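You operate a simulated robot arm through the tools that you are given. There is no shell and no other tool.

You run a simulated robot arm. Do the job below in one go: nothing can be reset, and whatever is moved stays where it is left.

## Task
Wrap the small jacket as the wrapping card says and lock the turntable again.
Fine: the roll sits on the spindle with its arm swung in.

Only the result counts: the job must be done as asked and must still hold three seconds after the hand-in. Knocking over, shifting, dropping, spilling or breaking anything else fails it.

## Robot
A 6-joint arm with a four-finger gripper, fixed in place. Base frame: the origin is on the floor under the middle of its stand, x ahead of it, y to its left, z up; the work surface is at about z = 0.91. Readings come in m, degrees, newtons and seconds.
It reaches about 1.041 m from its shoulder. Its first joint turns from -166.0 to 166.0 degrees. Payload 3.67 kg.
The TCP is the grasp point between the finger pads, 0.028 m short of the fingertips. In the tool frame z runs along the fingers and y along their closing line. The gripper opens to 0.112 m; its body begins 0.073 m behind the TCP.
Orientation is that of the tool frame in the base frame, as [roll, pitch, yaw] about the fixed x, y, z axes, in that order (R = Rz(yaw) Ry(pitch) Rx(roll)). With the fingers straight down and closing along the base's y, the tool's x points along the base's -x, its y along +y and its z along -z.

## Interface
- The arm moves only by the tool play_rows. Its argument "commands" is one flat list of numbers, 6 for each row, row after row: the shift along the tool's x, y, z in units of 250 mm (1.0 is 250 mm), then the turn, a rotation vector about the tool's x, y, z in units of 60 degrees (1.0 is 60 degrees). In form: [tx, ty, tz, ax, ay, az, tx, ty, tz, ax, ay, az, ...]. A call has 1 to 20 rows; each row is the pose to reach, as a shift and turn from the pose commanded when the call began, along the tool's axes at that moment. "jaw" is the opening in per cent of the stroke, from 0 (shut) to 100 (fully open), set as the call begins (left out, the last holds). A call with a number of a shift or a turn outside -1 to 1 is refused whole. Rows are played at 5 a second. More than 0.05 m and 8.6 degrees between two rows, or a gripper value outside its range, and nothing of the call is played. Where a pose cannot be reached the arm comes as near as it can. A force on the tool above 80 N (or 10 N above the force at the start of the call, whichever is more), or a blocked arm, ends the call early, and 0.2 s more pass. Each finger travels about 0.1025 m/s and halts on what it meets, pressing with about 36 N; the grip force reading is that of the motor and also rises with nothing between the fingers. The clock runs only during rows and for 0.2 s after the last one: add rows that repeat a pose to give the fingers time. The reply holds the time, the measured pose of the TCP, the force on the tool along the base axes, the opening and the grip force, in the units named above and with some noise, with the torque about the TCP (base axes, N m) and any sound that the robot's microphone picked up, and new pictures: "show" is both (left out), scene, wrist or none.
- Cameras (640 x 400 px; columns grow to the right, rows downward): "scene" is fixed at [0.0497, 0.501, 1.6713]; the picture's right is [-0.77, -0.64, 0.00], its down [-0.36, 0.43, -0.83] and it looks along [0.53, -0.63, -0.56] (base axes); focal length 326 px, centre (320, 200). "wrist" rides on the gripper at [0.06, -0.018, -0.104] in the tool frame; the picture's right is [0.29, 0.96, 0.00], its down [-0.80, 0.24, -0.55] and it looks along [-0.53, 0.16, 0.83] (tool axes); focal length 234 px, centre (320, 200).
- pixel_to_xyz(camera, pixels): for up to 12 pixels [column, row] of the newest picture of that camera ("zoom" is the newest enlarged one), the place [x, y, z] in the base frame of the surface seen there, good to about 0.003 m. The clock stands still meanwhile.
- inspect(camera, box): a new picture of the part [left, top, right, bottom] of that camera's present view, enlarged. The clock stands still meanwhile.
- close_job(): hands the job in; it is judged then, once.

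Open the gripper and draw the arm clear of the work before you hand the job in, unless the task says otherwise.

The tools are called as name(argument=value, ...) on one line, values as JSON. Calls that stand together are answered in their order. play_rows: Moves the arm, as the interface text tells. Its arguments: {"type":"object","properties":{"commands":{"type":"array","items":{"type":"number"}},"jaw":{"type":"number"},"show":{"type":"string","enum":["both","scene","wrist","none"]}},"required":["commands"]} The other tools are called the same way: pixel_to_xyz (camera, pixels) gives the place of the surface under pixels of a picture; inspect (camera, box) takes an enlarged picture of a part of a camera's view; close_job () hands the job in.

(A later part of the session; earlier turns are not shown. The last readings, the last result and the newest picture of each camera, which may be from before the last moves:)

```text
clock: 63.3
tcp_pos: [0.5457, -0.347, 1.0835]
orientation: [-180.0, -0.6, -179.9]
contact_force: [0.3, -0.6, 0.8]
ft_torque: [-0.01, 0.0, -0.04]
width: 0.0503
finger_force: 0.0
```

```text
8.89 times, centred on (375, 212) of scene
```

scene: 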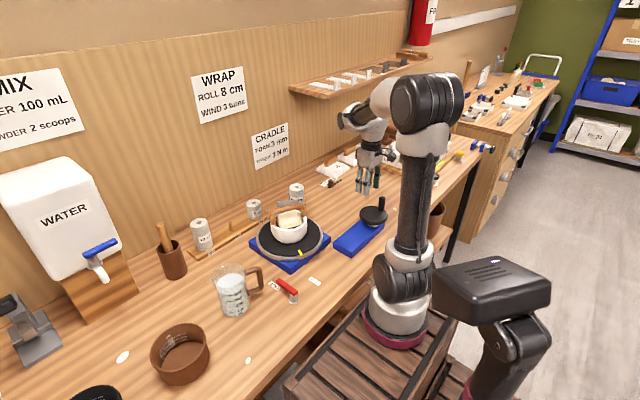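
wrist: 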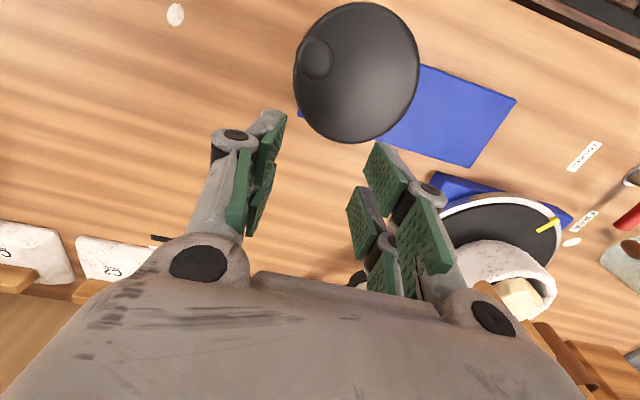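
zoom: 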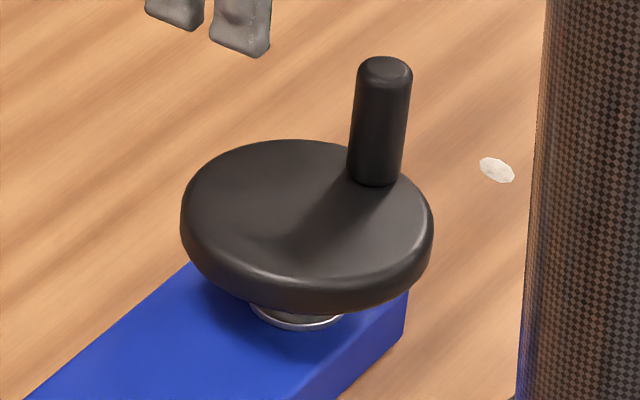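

Mark angle went from ~181° to ~153° while the crank moved ~9°, so the gearing is about 3:1 (one crank turn ≈ three table turns). I close the fingers and lower beside the handle on its +x side.

play_rows(commands=[0, 0, 0, 0, 0, 0, 0, 0, 0.06, 0, 0, 0, 0, 0, 0.12, 0, 0, 0, 0, 0, 0.18, 0, 0, 0, 0, 0, 0.246, 0, 0, 0, 0, 0, 0.246, 0, 0, 0], jaw=0, show="both")

inspect(camera="wrist", box=[230, 60, 430, 240])

inspect(camera="scene", box=[250, 170, 350, 275])

```text
clock: 64.7
tcp_pos: [0.5466, -0.3458, 1.0203]
orientation: [-179.9, -0.6, -179.9]
contact_force: [-0.1, 0.9, 0.3]
ft_torque: [-0.01, 0.01, -0.03]
width: 0.0
finger_force: 35.3
```

scene: 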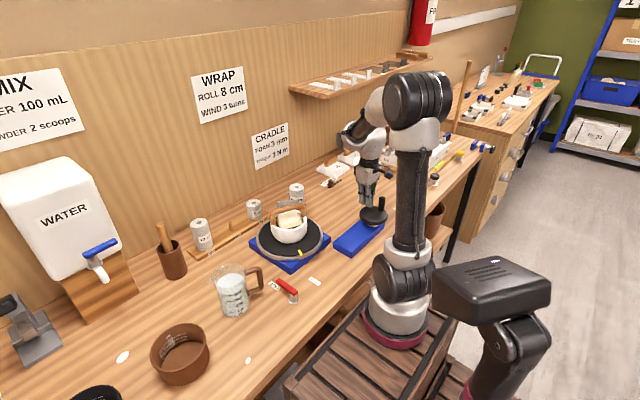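
wrist: 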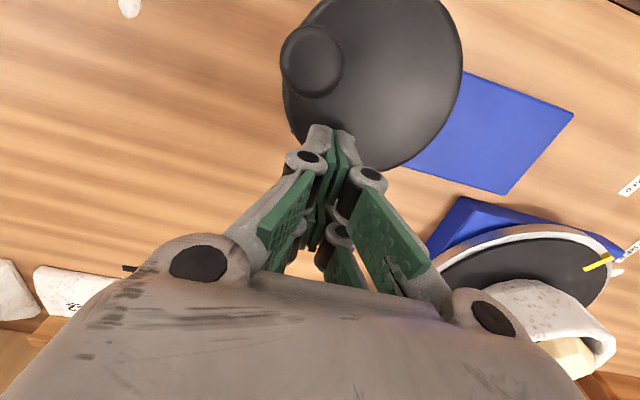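

```text
2.22 times, centred on (330, 150) of wrist
```

zoom: 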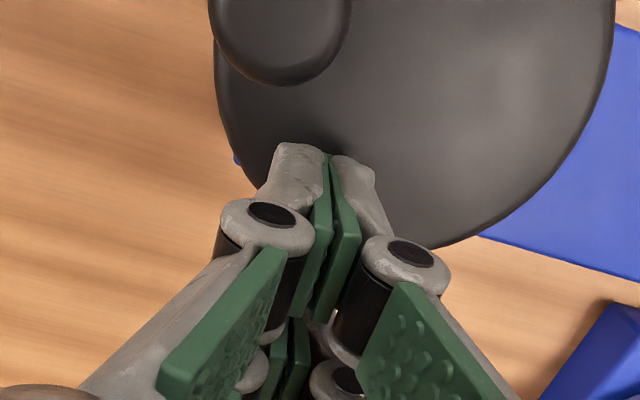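

```text
3.81 times, centred on (300, 222) of scene
```

zoom: 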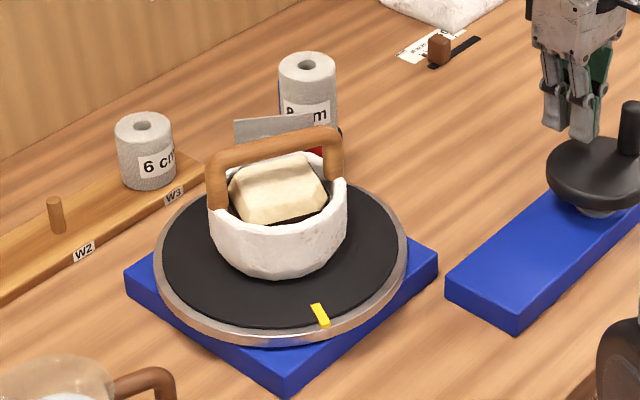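

Fingers closed behind the handle, no contact yet. I push clockwise in 5° steps for the first ~30° of crank travel and check the mark.

play_rows(commands=[0.0454, -0.0248, 0, 0, 0, 0, 0.0589, -0.0447, 0, 0, 0, 0, 0.0728, -0.0604, 0, 0, 0, 0, 0.0838, -0.0706, 0, 0, 0, 0, 0.0958, -0.0797, 0, 0, 0, 0, 0.1084, -0.0878, 0, 0, 0, 0, 0.1217, -0.0947, 0, 0, 0, 0, 0.1356, -0.1004, 0, 0, 0, 0], show="both")

inspect(camera="wrist", box=[230, 60, 430, 240])

inspect(camera="scene", box=[250, 170, 350, 275])

```text
clock: 66.5
tcp_pos: [0.5089, -0.3718, 1.0212]
orientation: [-180.0, -0.7, -179.9]
contact_force: [0.5, 0.1, 0.3]
ft_torque: [0.02, 0.02, -0.04]
width: 0.0
finger_force: 36.2
```

scene: 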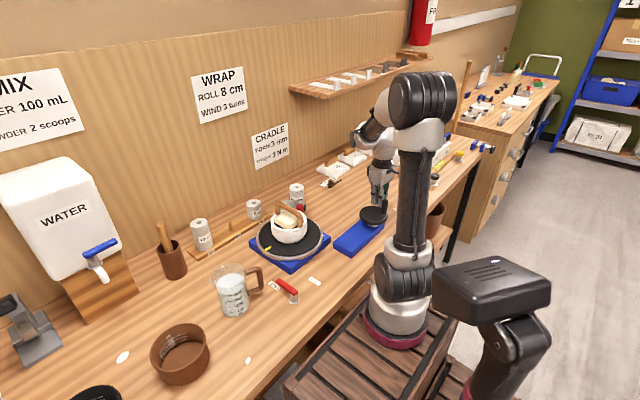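
wrist: 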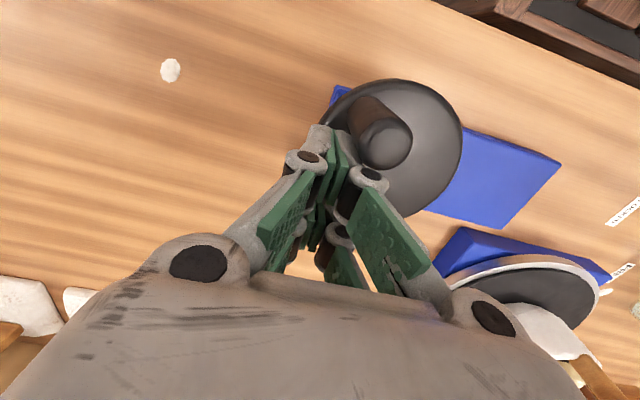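

```text
2.22 times, centred on (330, 150) of wrist
```

zoom: 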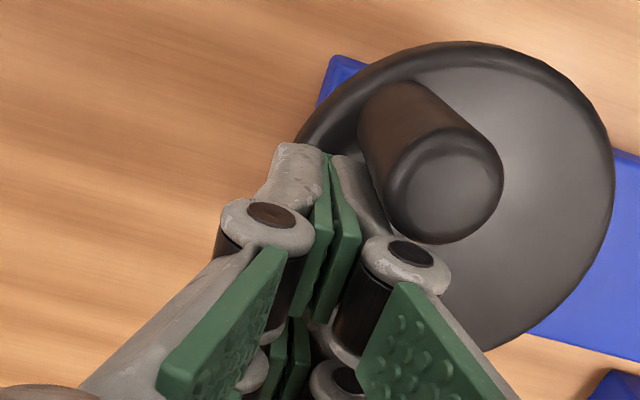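

```text
3.81 times, centred on (300, 222) of scene
```

zoom: 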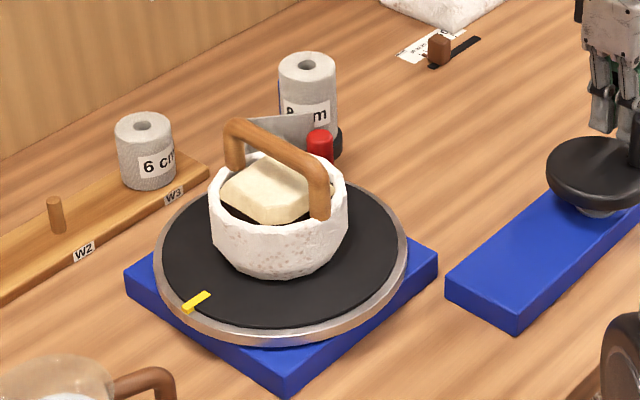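

pixel_to_xyz(camera="zoom", pixels=[[196, 301], [190, 306], [204, 296]])

```text
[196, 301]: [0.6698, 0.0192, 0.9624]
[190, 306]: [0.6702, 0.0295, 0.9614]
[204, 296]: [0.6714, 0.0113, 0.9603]
```

The mark is at 89° (92° turned) while the crank moved ~45°, so the ratio is 2:1: three table turns need 1.5 crank turns. Forces are near zero; I continue pushing clockwise through 100° of pusher travel.

play_rows(commands=[0.0143, -0.0045, 0, 0, 0, 0, 0.029, -0.0078, 0, 0, 0, 0, 0.0438, -0.0097, 0, 0, 0, 0, 0.0588, -0.0104, 0, 0, 0, 0, 0.0738, -0.0097, 0, 0, 0, 0, 0.0887, -0.0078, 0, 0, 0, 0, 0.1034, -0.0045, 0, 0, 0, 0, 0.1177, 0, 0, 0, 0, 0, 0.1315, 0.0058, 0, 0, 0, 0, 0.1448, 0.0127, 0, 0, 0, 0, 0.1575, 0.0208, 0, 0, 0, 0, 0.1694, 0.0299, 0, 0, 0, 0, 0.1805, 0.04, 0, 0, 0, 0, 0.1906, 0.0511, 0, 0, 0, 0, 0.1997, 0.063, 0, 0, 0, 0, 0.2078, 0.0756, 0, 0, 0, 0], show="both")

inspect(camera="wrist", box=[230, 60, 430, 240])

inspect(camera="scene", box=[250, 170, 350, 275])

```text
clock: 69.9
tcp_pos: [0.4568, -0.3525, 1.022]
orientation: [-180.0, -0.7, -179.9]
contact_force: [0.8, -0.1, 0.4]
ft_torque: [0.01, 0.01, -0.04]
width: 0.0
finger_force: 35.8
```

scene: 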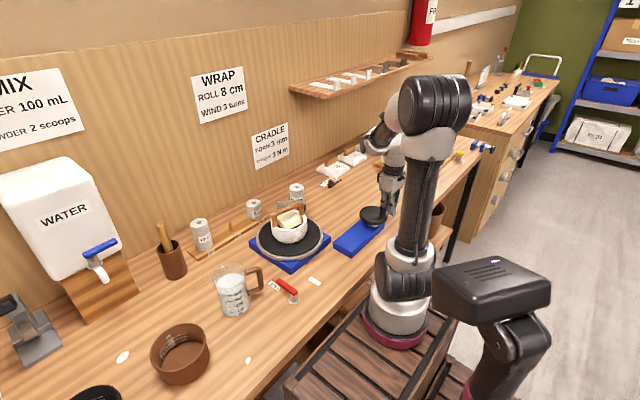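
wrist: 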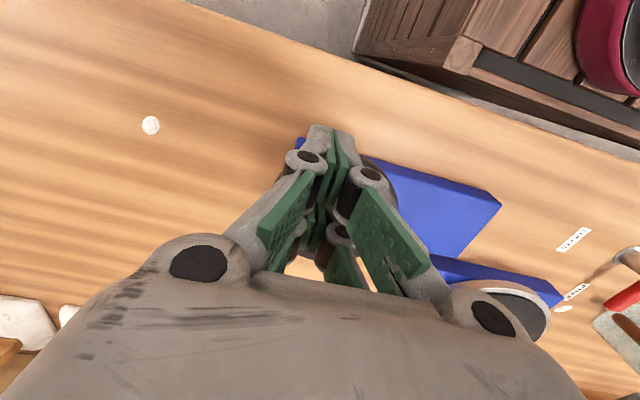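

```text
2.22 times, centred on (330, 150) of wrist
```

zoom: 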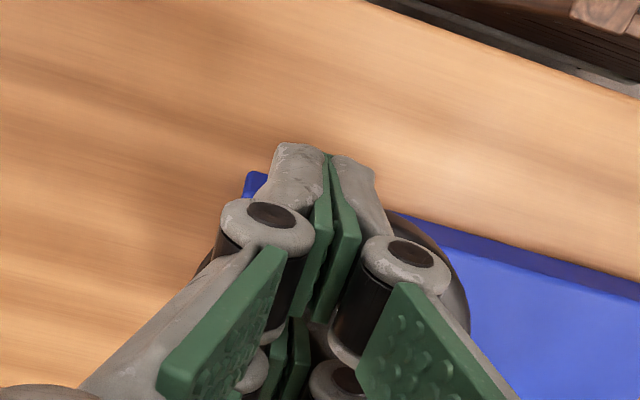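

```text
3.81 times, centred on (300, 222) of scene
```

zoom: 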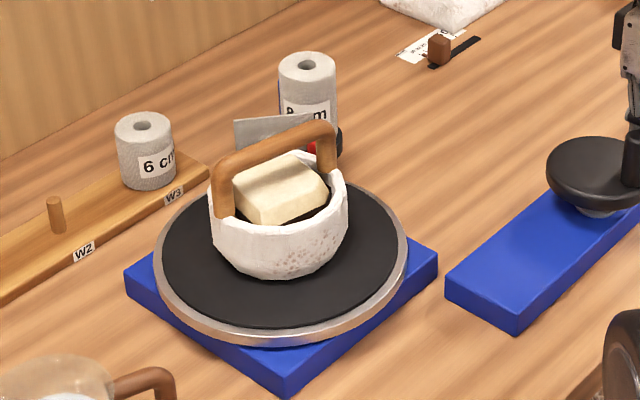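

Mark is hidden behind the jacket now (estimated ~195° turned). Forces stay near zero, so I continue the push from pusher angle -150° to -230°.

play_rows(commands=[0.0069, 0.0133, 0, 0, 0, 0, 0.0127, 0.0272, 0, 0, 0, 0, 0.0172, 0.0415, 0, 0, 0, 0, 0.0204, 0.0561, 0, 0, 0, 0, 0.0224, 0.071, 0, 0, 0, 0, 0.023, 0.086, 0, 0, 0, 0, 0.0224, 0.101, 0, 0, 0, 0, 0.0204, 0.1159, 0, 0, 0, 0, 0.0172, 0.1305, 0, 0, 0, 0, 0.0127, 0.1448, 0, 0, 0, 0, 0.0069, 0.1587, 0, 0, 0, 0, 0, 0.172, 0, 0, 0, 0, -0.0081, 0.1846, 0, 0, 0, 0, -0.0172, 0.1966, 0, 0, 0, 0, -0.0273, 0.2076, 0, 0, 0, 0, -0.0384, 0.2178, 0, 0, 0, 0], show="both")

inspect(camera="wrist", box=[230, 60, 430, 240])

inspect(camera="scene", box=[250, 170, 350, 275])

```text
clock: 73.3
tcp_pos: [0.4668, -0.2986, 1.022]
orientation: [-179.9, -0.6, -179.9]
contact_force: [-1.9, -0.3, -0.4]
ft_torque: [-0.01, 0.02, 0.02]
width: 0.0001
finger_force: 35.5
```

scene: 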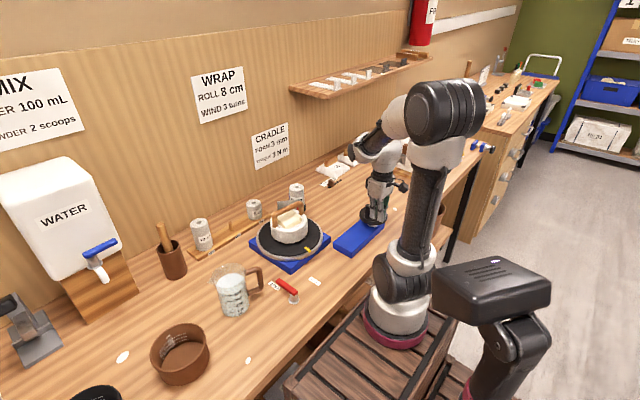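
wrist: 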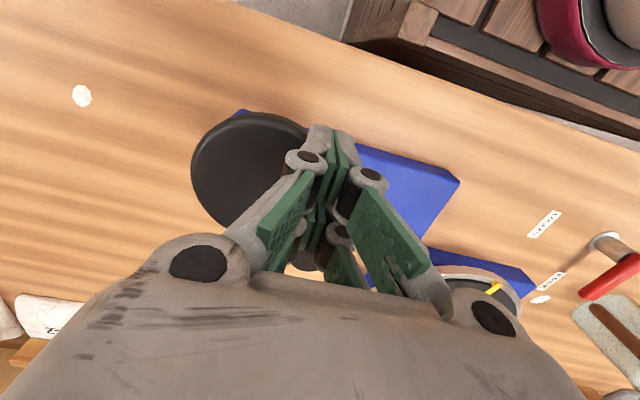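

```text
2.22 times, centred on (330, 150) of wrist
```

zoom: 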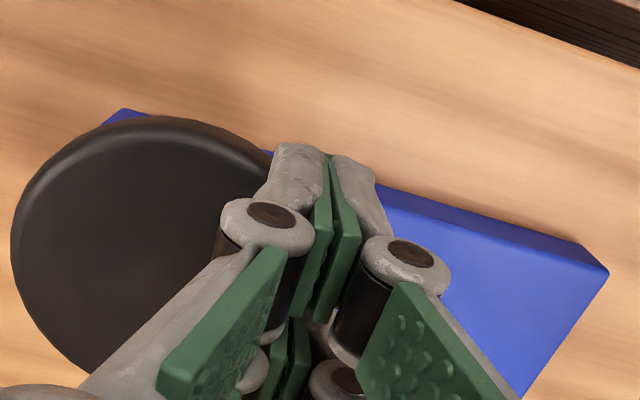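

```text
3.81 times, centred on (300, 222) of scene
```

zoom: 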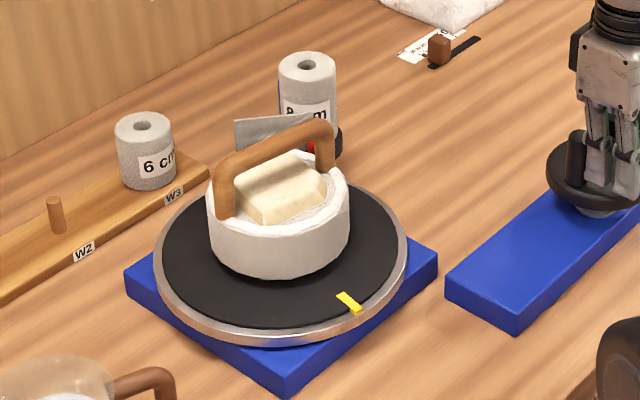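

The jacket now shows a bandage layer (first turn done), mark at zoom (350,302). I measure the mark and handle.

pixel_to_xyz(camera="zoom", pixels=[[350, 302], [344, 296], [356, 308]])

inspect(camera="scene", box=[350, 180, 410, 235])

```text
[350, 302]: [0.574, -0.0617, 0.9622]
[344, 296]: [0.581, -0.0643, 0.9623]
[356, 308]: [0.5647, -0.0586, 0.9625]
```

```text
7.27 times, centred on (380, 208) of scene
```

zoom: 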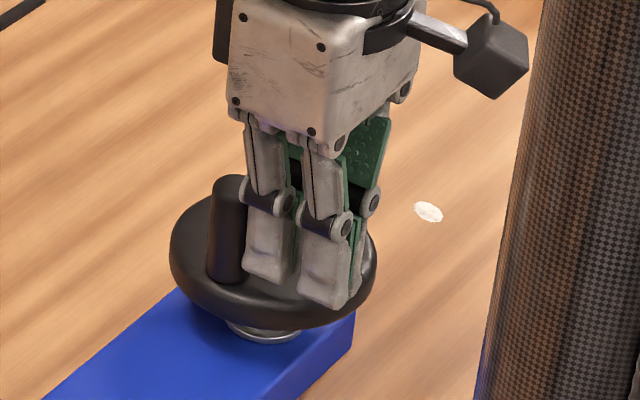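

Total so far ≈372° of table rotation. I continue with another 100° of pusher travel.

play_rows(commands=[-0.0119, 0.0091, 0, 0, 0, 0, -0.0246, 0.0172, 0, 0, 0, 0, -0.0379, 0.0241, 0, 0, 0, 0, -0.0517, 0.0299, 0, 0, 0, 0, -0.066, 0.0344, 0, 0, 0, 0, -0.0807, 0.0376, 0, 0, 0, 0, -0.0956, 0.0396, 0, 0, 0, 0, -0.1106, 0.0402, 0, 0, 0, 0, -0.1256, 0.0396, 0, 0, 0, 0, -0.1404, 0.0376, 0, 0, 0, 0, -0.1551, 0.0344, 0, 0, 0, 0, -0.1694, 0.0299, 0, 0, 0, 0, -0.1832, 0.0241, 0, 0, 0, 0, -0.1966, 0.0172, 0, 0, 0, 0, -0.2092, 0.0091, 0, 0, 0, 0, -0.2211, 0, 0, 0, 0, 0, -0.2322, -0.0101, 0, 0, 0, 0, -0.2423, -0.0212, 0, 0, 0, 0, -0.2514, -0.0331, 0, 0, 0, 0, -0.2595, -0.0458, 0, 0, 0, 0], show="both")

inspect(camera="scene", box=[250, 170, 350, 275])

inspect(camera="scene", box=[350, 180, 410, 235])

```text
clock: 77.5
tcp_pos: [0.532, -0.3099, 1.0207]
orientation: [-179.9, -0.7, -179.9]
contact_force: [0.4, 0.9, -1.7]
ft_torque: [-0.01, 0.02, 0.02]
width: 0.0
finger_force: 36.0
```

scene: 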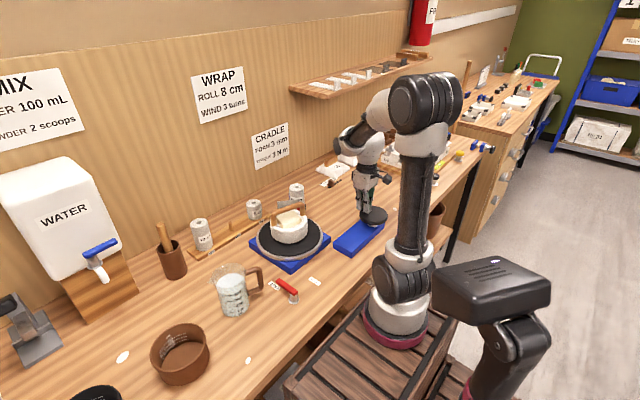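
wrist: 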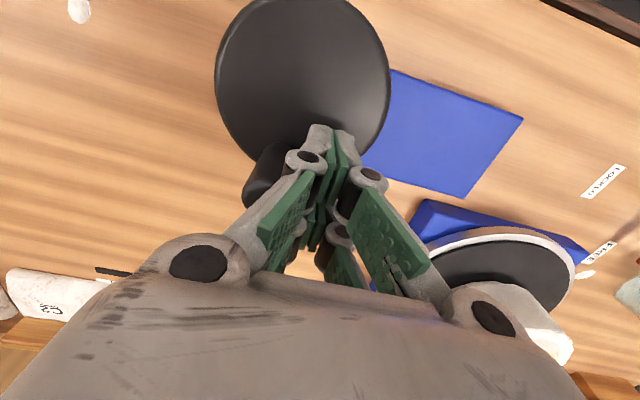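

```text
3.81 times, centred on (300, 222) of scene
```

zoom: 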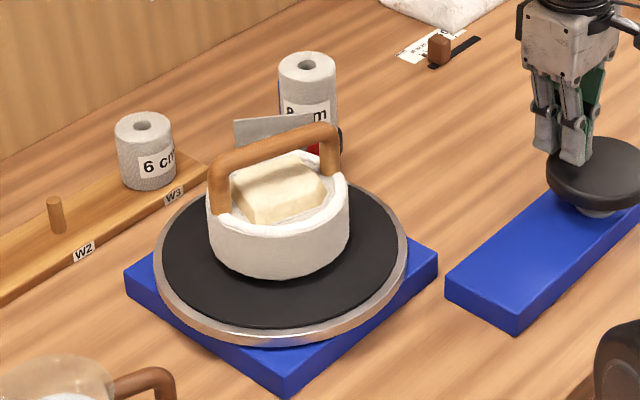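

```text
7.27 times, centred on (380, 208) of scene
```

zoom: 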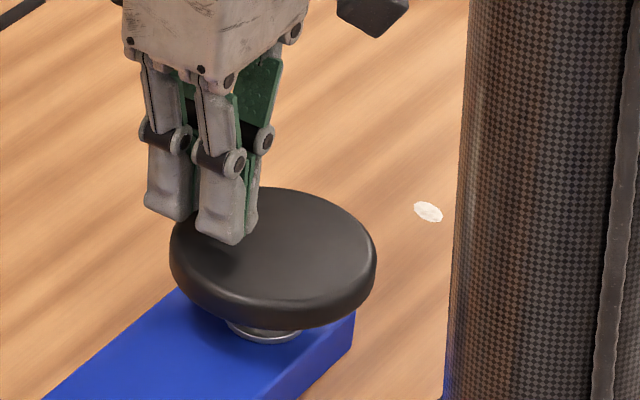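

Estimated ~560° of table rotation. Forces near zero, roll and jacket steady; I continue from pusher angle -330° to -410°.

play_rows(commands=[-0.0069, -0.0133, 0, 0, 0, 0, -0.0127, -0.0272, 0, 0, 0, 0, -0.0172, -0.0415, 0, 0, 0, 0, -0.0204, -0.0561, 0, 0, 0, 0, -0.0224, -0.071, 0, 0, 0, 0, -0.023, -0.086, 0, 0, 0, 0, -0.0224, -0.101, 0, 0, 0, 0, -0.0204, -0.1159, 0, 0, 0, 0, -0.0172, -0.1305, 0, 0, 0, 0, -0.0127, -0.1448, 0, 0, 0, 0, -0.0069, -0.1587, 0, 0, 0, 0, 0, -0.172, 0, 0, 0, 0, 0.0081, -0.1846, 0, 0, 0, 0, 0.0172, -0.1966, 0, 0, 0, 0, 0.0273, -0.2076, 0, 0, 0, 0, 0.0384, -0.2178, 0, 0, 0, 0], show="both")

inspect(camera="scene", box=[250, 170, 350, 275])

inspect(camera="scene", box=[350, 180, 410, 235])

```text
clock: 79.2
tcp_pos: [0.5321, -0.3294, 1.0201]
orientation: [179.2, -1.5, 179.8]
contact_force: [-26.4, 24.7, 17.5]
ft_torque: [-0.79, -0.29, -0.77]
width: 0.0
finger_force: 35.5
stopped in row 8: the force on the tool passed its limit at 83 N (the readings are from after the stop); the commanded pose is now the measured one
```

scene: 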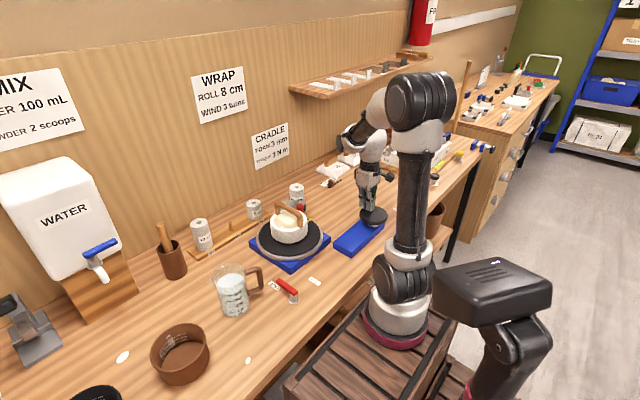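
wrist: 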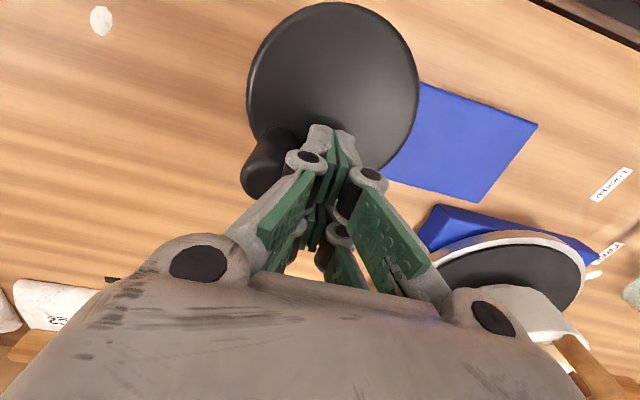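

```text
3.81 times, centred on (300, 222) of scene
```

zoom: 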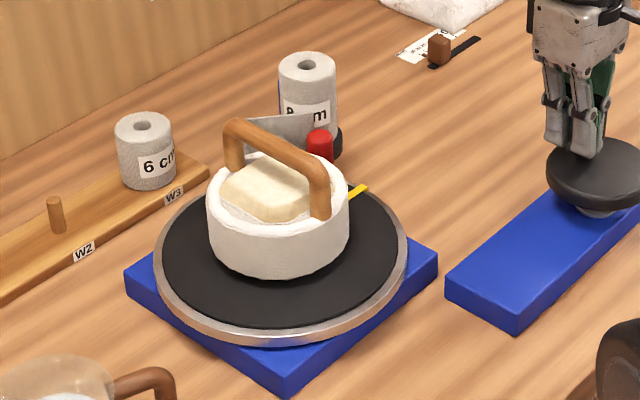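

```text
7.27 times, centred on (380, 208) of scene
```

zoom: 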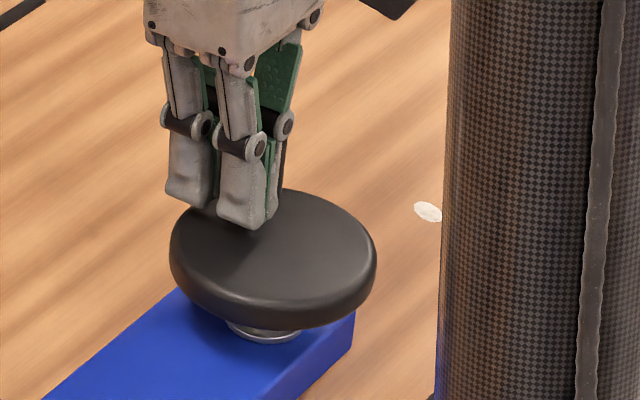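

A jam at 83 N: the handle likely caught against the finger gap. I check the mark and handle positions.

pixel_to_xyz(camera="scene", pixels=[[310, 220], [312, 219], [309, 221]])

inspect(camera="wrist", box=[230, 60, 430, 240])

pixel_to_xyz(camera="wrist", pixels=[[258, 185], [262, 180], [255, 178], [265, 190]])

```text
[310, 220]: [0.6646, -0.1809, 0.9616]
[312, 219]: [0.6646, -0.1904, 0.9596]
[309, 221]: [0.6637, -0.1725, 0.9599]
```

```text
2.22 times, centred on (330, 150) of wrist
```

zoom: 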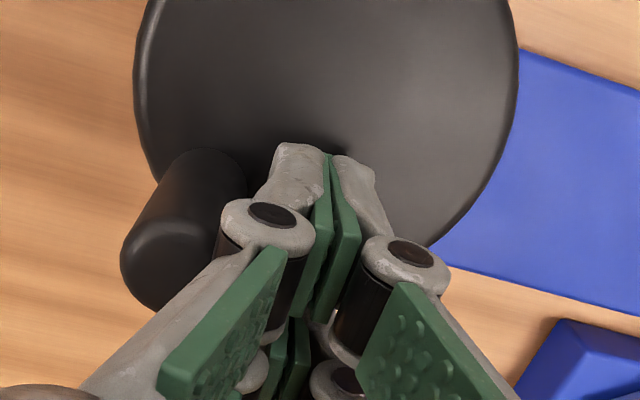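

```text
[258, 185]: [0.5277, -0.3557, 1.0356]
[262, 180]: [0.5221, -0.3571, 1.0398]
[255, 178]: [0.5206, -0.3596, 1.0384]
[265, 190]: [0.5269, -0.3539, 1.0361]
```

The mark is at -92° (≈633° turned in total) and the handle at ≈-47°; friction on the finger face locked it. I back off, straighten the orientation, and place the pusher directly behind the handle's direction of travel.

play_rows(commands=[-0.016, 0.048, 0, 0.004, -0.008, -0.001, -0.06, 0.048, 0, 0.009, -0.017, -0.002, -0.094, 0.0244, 0, 0.0133, -0.025, -0.0033, -0.094, 0.0244, 0, 0.0133, -0.025, -0.0033], show="both")

inspect(camera="wrist", box=[210, 30, 430, 240])

inspect(camera="scene", box=[250, 170, 350, 275])

```text
clock: 80.2
tcp_pos: [0.5582, -0.3246, 1.0199]
orientation: [-179.8, 0.0, -179.9]
contact_force: [0.0, 0.8, 0.3]
ft_torque: [0.03, 0.0, 0.0]
width: 0.0001
finger_force: 35.6
```

scene: 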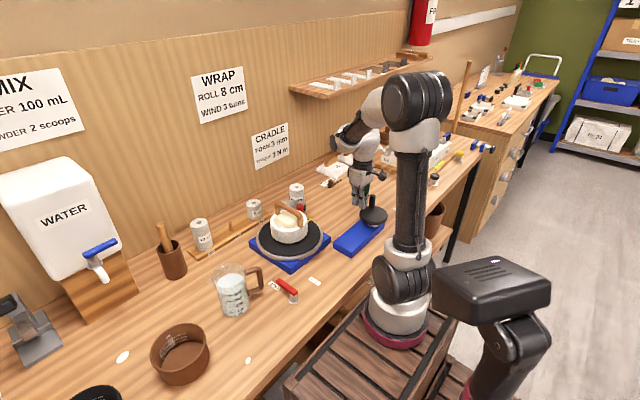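
wrist: 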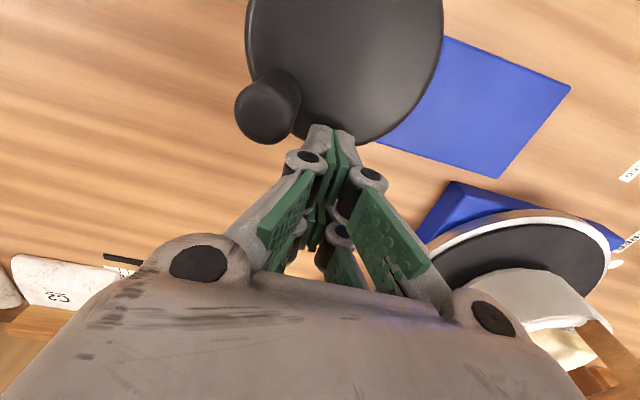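

```text
1.90 times, centred on (320, 135) of wrist
```

zoom: 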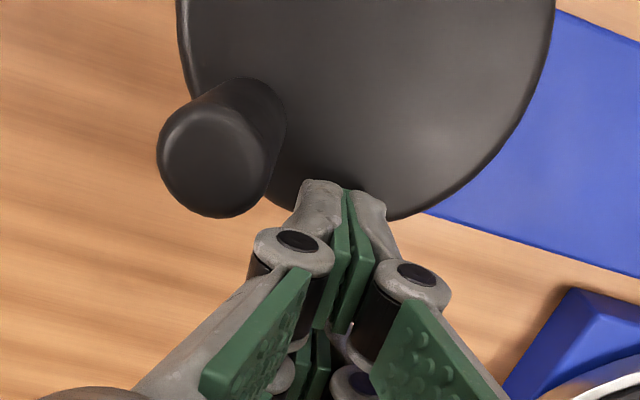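

```text
3.81 times, centred on (300, 222) of scene
```

zoom: 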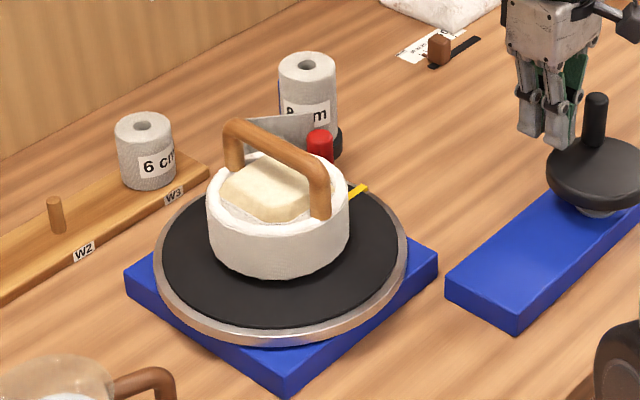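

The pusher is now behind the handle (handle ≈-45°), mark unchanged. I push along the handle's tangent from -47° to -125°.

play_rows(commands=[0.02, -0.012, 0, 0, 0, 0, 0.0384, -0.0248, 0, 0, 0, 0, 0.0336, -0.042, 0, 0, 0, 0, 0.036, -0.0628, 0, 0, 0, 0, 0.044, -0.0856, 0, 0, 0, 0, 0.0572, -0.1076, 0, 0, 0, 0, 0.0712, -0.1272, 0, 0, 0, 0, 0.0856, -0.1448, 0, 0, 0, 0, 0.0996, -0.1604, 0, 0, 0, 0, 0.114, -0.1744, 0, 0, 0, 0, 0.1276, -0.1872, 0, 0, 0, 0, 0.1416, -0.1992, 0, 0, 0, 0, 0.1548, -0.2108, 0, 0, 0, 0, 0.1696, -0.2212, 0, 0, 0, 0], show="both")

inspect(camera="wrist", box=[210, 30, 430, 240])

inspect(camera="scene", box=[250, 170, 350, 275])

```text
clock: 83.2
tcp_pos: [0.5132, -0.3805, 1.0188]
orientation: [-179.7, 0.0, -179.9]
contact_force: [0.7, -0.7, 0.6]
ft_torque: [0.01, 0.03, -0.01]
width: 0.0
finger_force: 35.4
```

scene: 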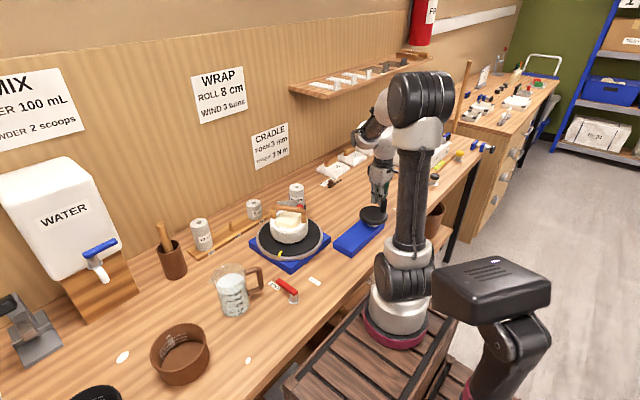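
wrist: 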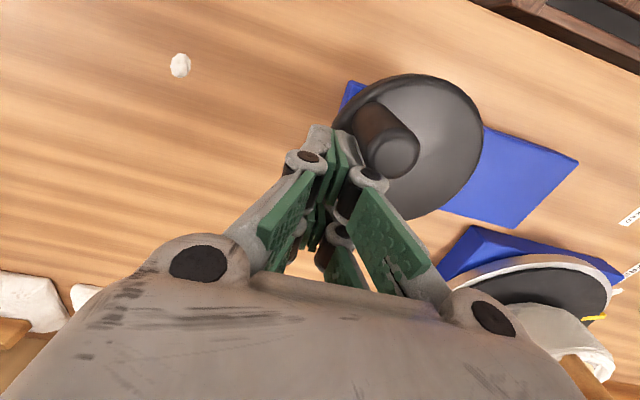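

```text
1.90 times, centred on (320, 135) of wrist
```

zoom: 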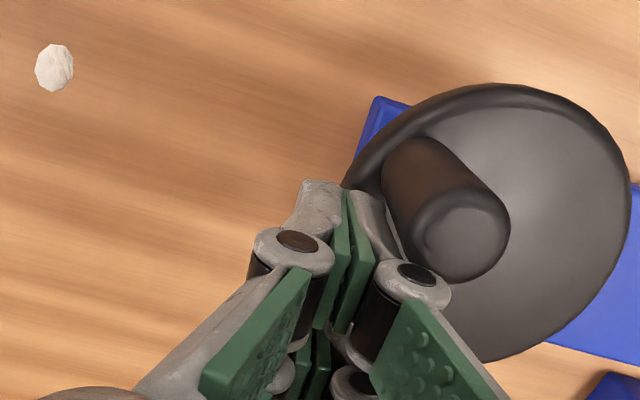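

```text
3.81 times, centred on (300, 222) of scene
```

zoom: 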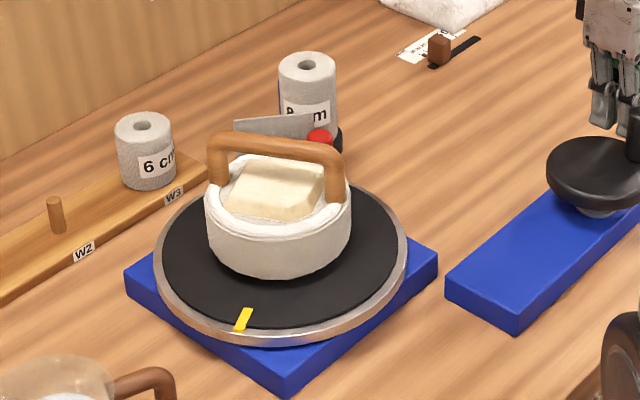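

pixel_to_xyz(camera="zoom", pixels=[[243, 320], [247, 312], [239, 327]])

```text
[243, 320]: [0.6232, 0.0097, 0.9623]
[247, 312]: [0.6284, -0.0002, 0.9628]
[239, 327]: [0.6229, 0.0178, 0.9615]
```

Two layers now; mark at 116° → ≈785° turned, handle ≈-123°. I continue along the tangent path to about -203° (≈945°).

play_rows(commands=[0.0204, -0.0068, 0, 0, 0, 0, 0.0448, -0.008, 0, 0, 0, 0, 0.074, -0.0012, 0, 0, 0, 0, 0.1016, 0.0096, 0, 0, 0, 0, 0.1252, 0.022, 0, 0, 0, 0, 0.146, 0.0344, 0, 0, 0, 0, 0.1636, 0.048, 0, 0, 0, 0, 0.1792, 0.0616, 0, 0, 0, 0, 0.1928, 0.076, 0, 0, 0, 0, 0.2048, 0.09, 0, 0, 0, 0, 0.2148, 0.1044, 0, 0, 0, 0, 0.224, 0.1184, 0, 0, 0, 0, 0.2316, 0.132, 0, 0, 0, 0, 0.2392, 0.1452, 0, 0, 0, 0], show="both")

inspect(camera="scene", box=[350, 180, 410, 235])

inspect(camera="scene", box=[250, 170, 350, 275])

```text
clock: 86.2
tcp_pos: [0.4546, -0.3448, 1.0161]
orientation: [-179.9, 0.0, -179.9]
contact_force: [2.3, -3.4, 1.0]
ft_torque: [0.06, 0.02, -0.1]
width: 0.0
finger_force: 35.5
```

scene: 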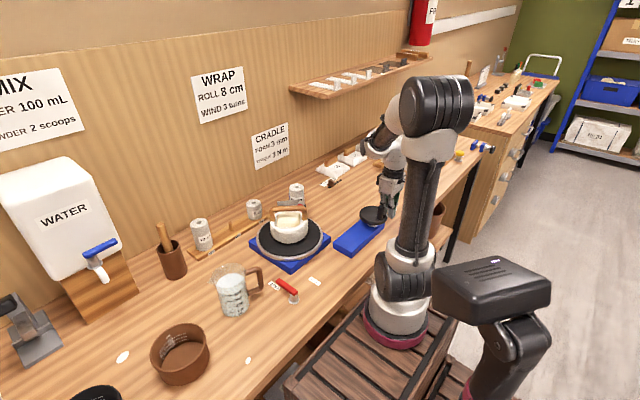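
wrist: 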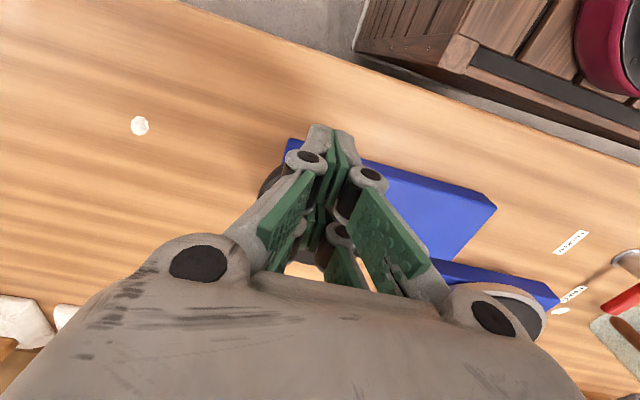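

```text
7.27 times, centred on (380, 208) of scene
```

zoom: 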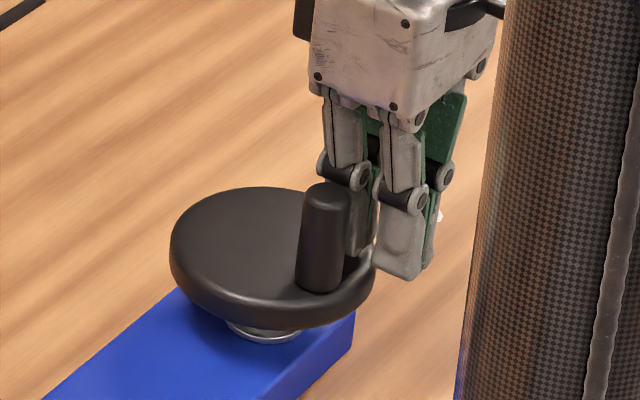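

```text
3.81 times, centred on (300, 222) of scene
```

zoom: 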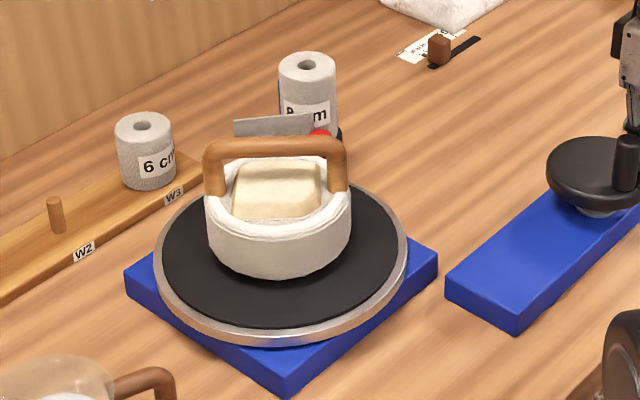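

Forces are low; TCP z has sunk to 1.016 so I raise 4 mm. I continue pushing to about -251°, then I'll check the mark for the last few degrees.

play_rows(commands=[0, 0, -0.016, 0, 0, 0, 0.0068, 0.0128, -0.016, 0, 0, 0, 0.0148, 0.0244, -0.016, 0, 0, 0, 0.0232, 0.0356, -0.016, 0, 0, 0, 0.028, 0.052, -0.016, 0, 0, 0, 0.0284, 0.0712, -0.016, 0, 0, 0, 0.0228, 0.0924, -0.016, 0, 0, 0, 0.012, 0.1148, -0.016, 0, 0, 0, -0.0016, 0.1352, -0.016, 0, 0, 0], show="both")

inspect(camera="scene", box=[350, 180, 410, 235])

inspect(camera="scene", box=[250, 170, 350, 275])

```text
clock: 88.2
tcp_pos: [0.4567, -0.3101, 1.0234]
orientation: [-179.9, 0.1, -179.9]
contact_force: [-1.5, -1.2, 0.4]
ft_torque: [0.01, -0.01, -0.02]
width: 0.0001
finger_force: 35.8
```

scene: 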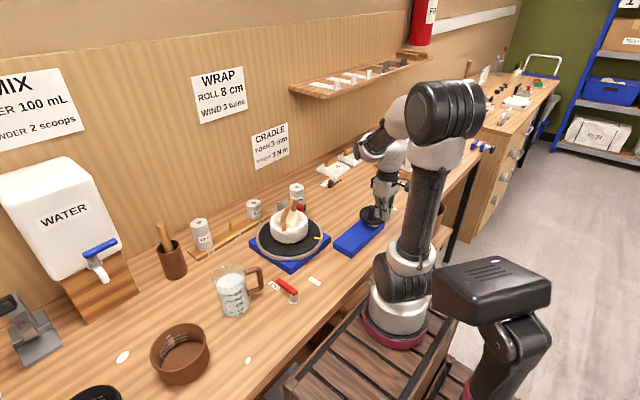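
wrist: 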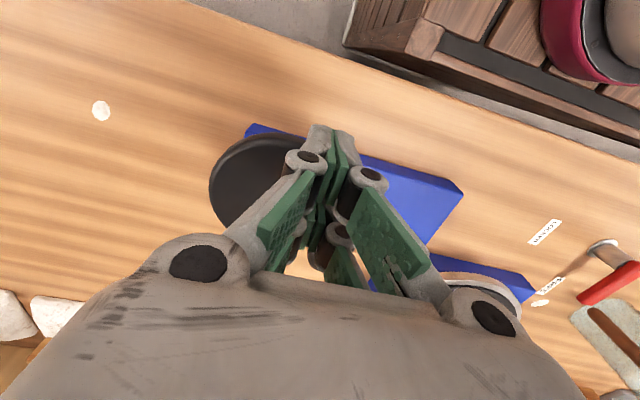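

```text
7.27 times, centred on (380, 208) of scene
```

zoom: 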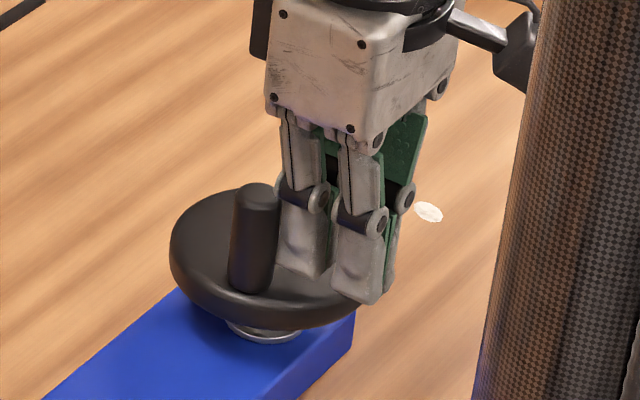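

```text
3.81 times, centred on (300, 222) of scene
```

zoom: 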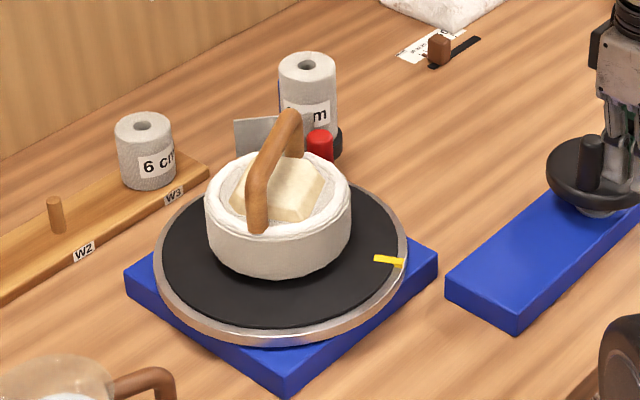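

pixel_to_xyz(camera="zoom", pixels=[[390, 262], [382, 260], [399, 263]])

```text
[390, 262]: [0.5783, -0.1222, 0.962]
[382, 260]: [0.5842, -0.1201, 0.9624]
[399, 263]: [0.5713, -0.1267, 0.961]
```

The mark is at ~205.6°, i.e. ≈1056° turned; ~24° of table (12° of crank) remain. I advance in small steps of about 9° crank.

play_rows(commands=[-0.0068, 0.009, 0, 0, 0, 0, -0.0136, 0.018, 0, 0, 0, 0, -0.0208, 0.026, 0, 0, 0, 0, -0.0208, 0.026, 0, 0, 0, 0], show="scene")

inspect(camera="scene", box=[250, 170, 350, 275])

```text
clock: 89.2
tcp_pos: [0.4614, -0.3053, 1.021]
orientation: [-179.8, 0.2, -179.9]
contact_force: [-0.9, 0.9, -0.3]
ft_torque: [-0.01, -0.01, -0.02]
width: 0.0001
finger_force: 35.7
```

scene: 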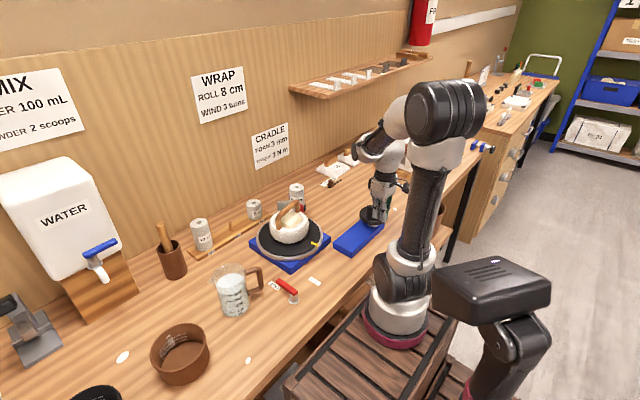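

```text
3.81 times, centred on (300, 222) of scene
```

zoom: 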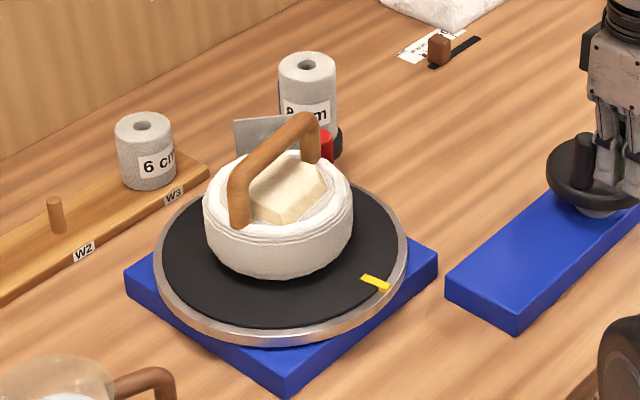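

pixel_to_xyz(camera="zoom", pixels=[[376, 284], [368, 279], [384, 288]])

```text
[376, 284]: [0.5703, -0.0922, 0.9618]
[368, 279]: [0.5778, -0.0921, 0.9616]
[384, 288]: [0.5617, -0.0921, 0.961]
```

Third layer shows; the mark is at ~187.7° vs. ~181° at start, so ~7° remain. I nudge the crank ~4° more.

play_rows(commands=[-0.005, 0.003, 0, 0, 0, 0, -0.0096, 0.006, 0, 0, 0, 0, -0.0096, 0.006, 0, 0, 0, 0], show="scene")

inspect(camera="scene", box=[250, 170, 350, 275])

pixel_to_xyz(camera="zoom", pixels=[[363, 293], [366, 292], [370, 289]])

```text
clock: 90.0
tcp_pos: [0.4639, -0.3017, 1.0218]
orientation: [-179.8, 0.2, -180.0]
contact_force: [-1.6, -0.8, 1.0]
ft_torque: [-0.01, 0.01, -0.01]
width: 0.0003
finger_force: 36.5
```

scene: 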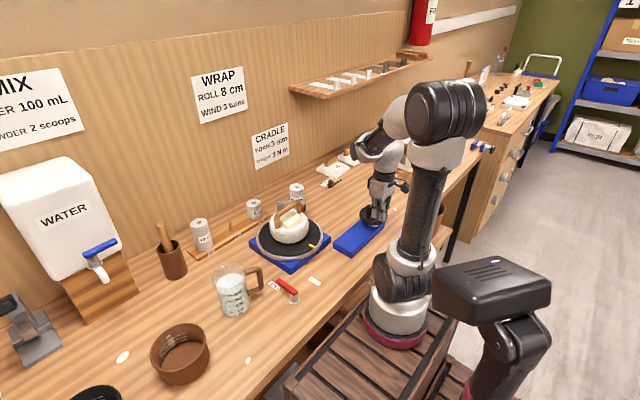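

```text
3.81 times, centred on (300, 222) of scene
```

zoom: 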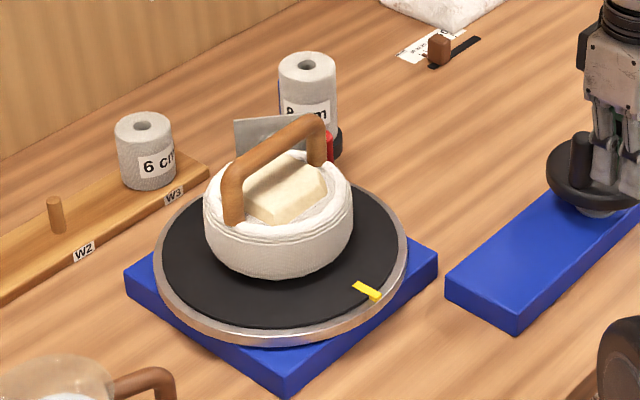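

```text
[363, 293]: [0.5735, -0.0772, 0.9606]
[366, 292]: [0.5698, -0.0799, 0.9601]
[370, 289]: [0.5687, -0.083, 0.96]
```

The mark is at (367,291) vs (363,293) at start: within ~2°. A last 0.8 mm nudge brings it onto the starting spot.

play_rows(commands=[-0.0035, 0.001, 0, 0, 0, 0, -0.0035, 0.001, 0, 0, 0, 0], show="scene")

inspect(camera="scene", box=[250, 170, 350, 275])

```text
clock: 90.6
tcp_pos: [0.465, -0.303, 1.0204]
orientation: [-179.8, 0.0, -179.9]
contact_force: [-1.8, 1.0, -1.0]
ft_torque: [0.03, 0.11, 0.03]
width: 0.0
finger_force: 35.6
```

scene: 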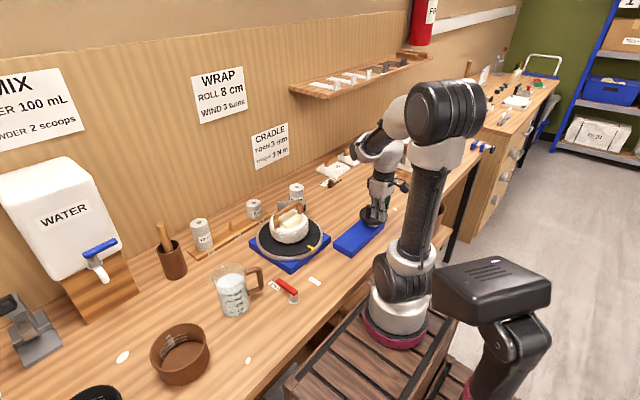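

```text
3.81 times, centred on (300, 222) of scene
```

zoom: 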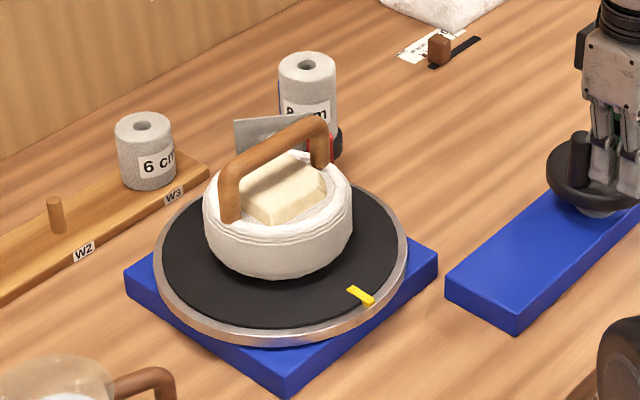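

The mark sits on its starting spot after three turns (three layers). I withdraw the fingers from the crank, rise, and head back toward the lock lever.

play_rows(commands=[0.03, 0, 0, 0, 0, 0, 0.06, 0, -0.02, 0, 0, 0, 0.06, 0, -0.17, 0, 0, 0, 0.06, 0, -0.34, 0, 0, 0, 0.05, 0.05, -0.5, 0, 0, 0, 0.03, 0.2, -0.56, 0, 0, 0, 0.0, 0.36, -0.56, 0, 0, 0, -0.03, 0.52, -0.56, 0, 0, 0, -0.06, 0.68, -0.56, 0, 0, 0, -0.09, 0.84, -0.56, 0, 0, 0, -0.12, 0.95, -0.56, 0, 0, 0], jaw=0, show="scene")

inspect(camera="scene", box=[250, 170, 350, 275])

pixel_to_xyz(camera="scene", pixels=[[256, 267], [250, 268], [262, 275], [261, 290], [245, 268], [240, 266], [215, 268], [232, 265]])

```text
clock: 93.0
tcp_pos: [0.494, -0.0637, 1.163]
orientation: [-179.9, 0.1, -179.8]
contact_force: [0.4, 0.4, 0.0]
ft_torque: [0.0, -0.01, 0.02]
width: 0.0
finger_force: 35.7
```

scene: 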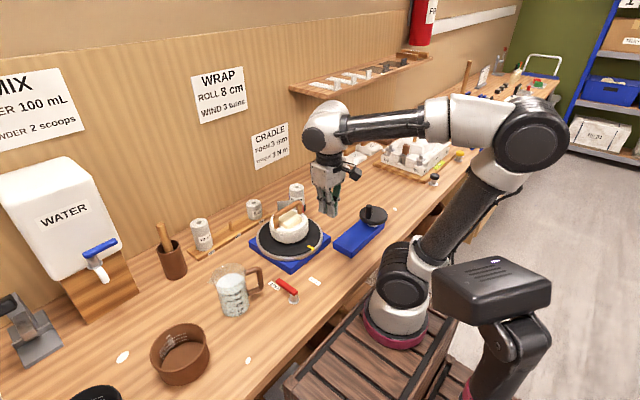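

```text
3.81 times, centred on (300, 222) of scene
```

zoom: 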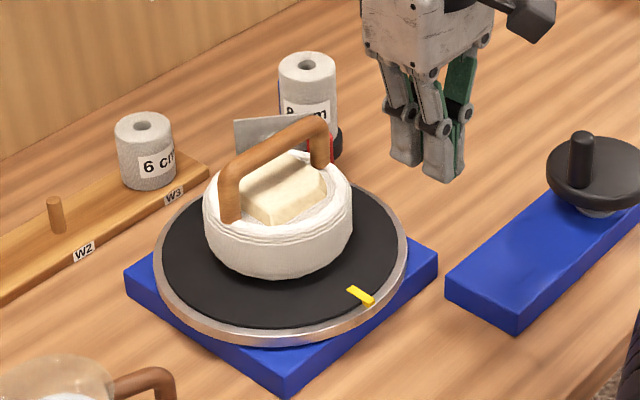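

```text
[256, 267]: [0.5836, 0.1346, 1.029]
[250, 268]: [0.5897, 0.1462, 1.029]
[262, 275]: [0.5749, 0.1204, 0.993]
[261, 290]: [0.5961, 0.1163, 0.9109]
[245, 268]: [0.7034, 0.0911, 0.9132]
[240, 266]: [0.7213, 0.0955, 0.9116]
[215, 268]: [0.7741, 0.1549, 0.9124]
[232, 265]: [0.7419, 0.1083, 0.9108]
```

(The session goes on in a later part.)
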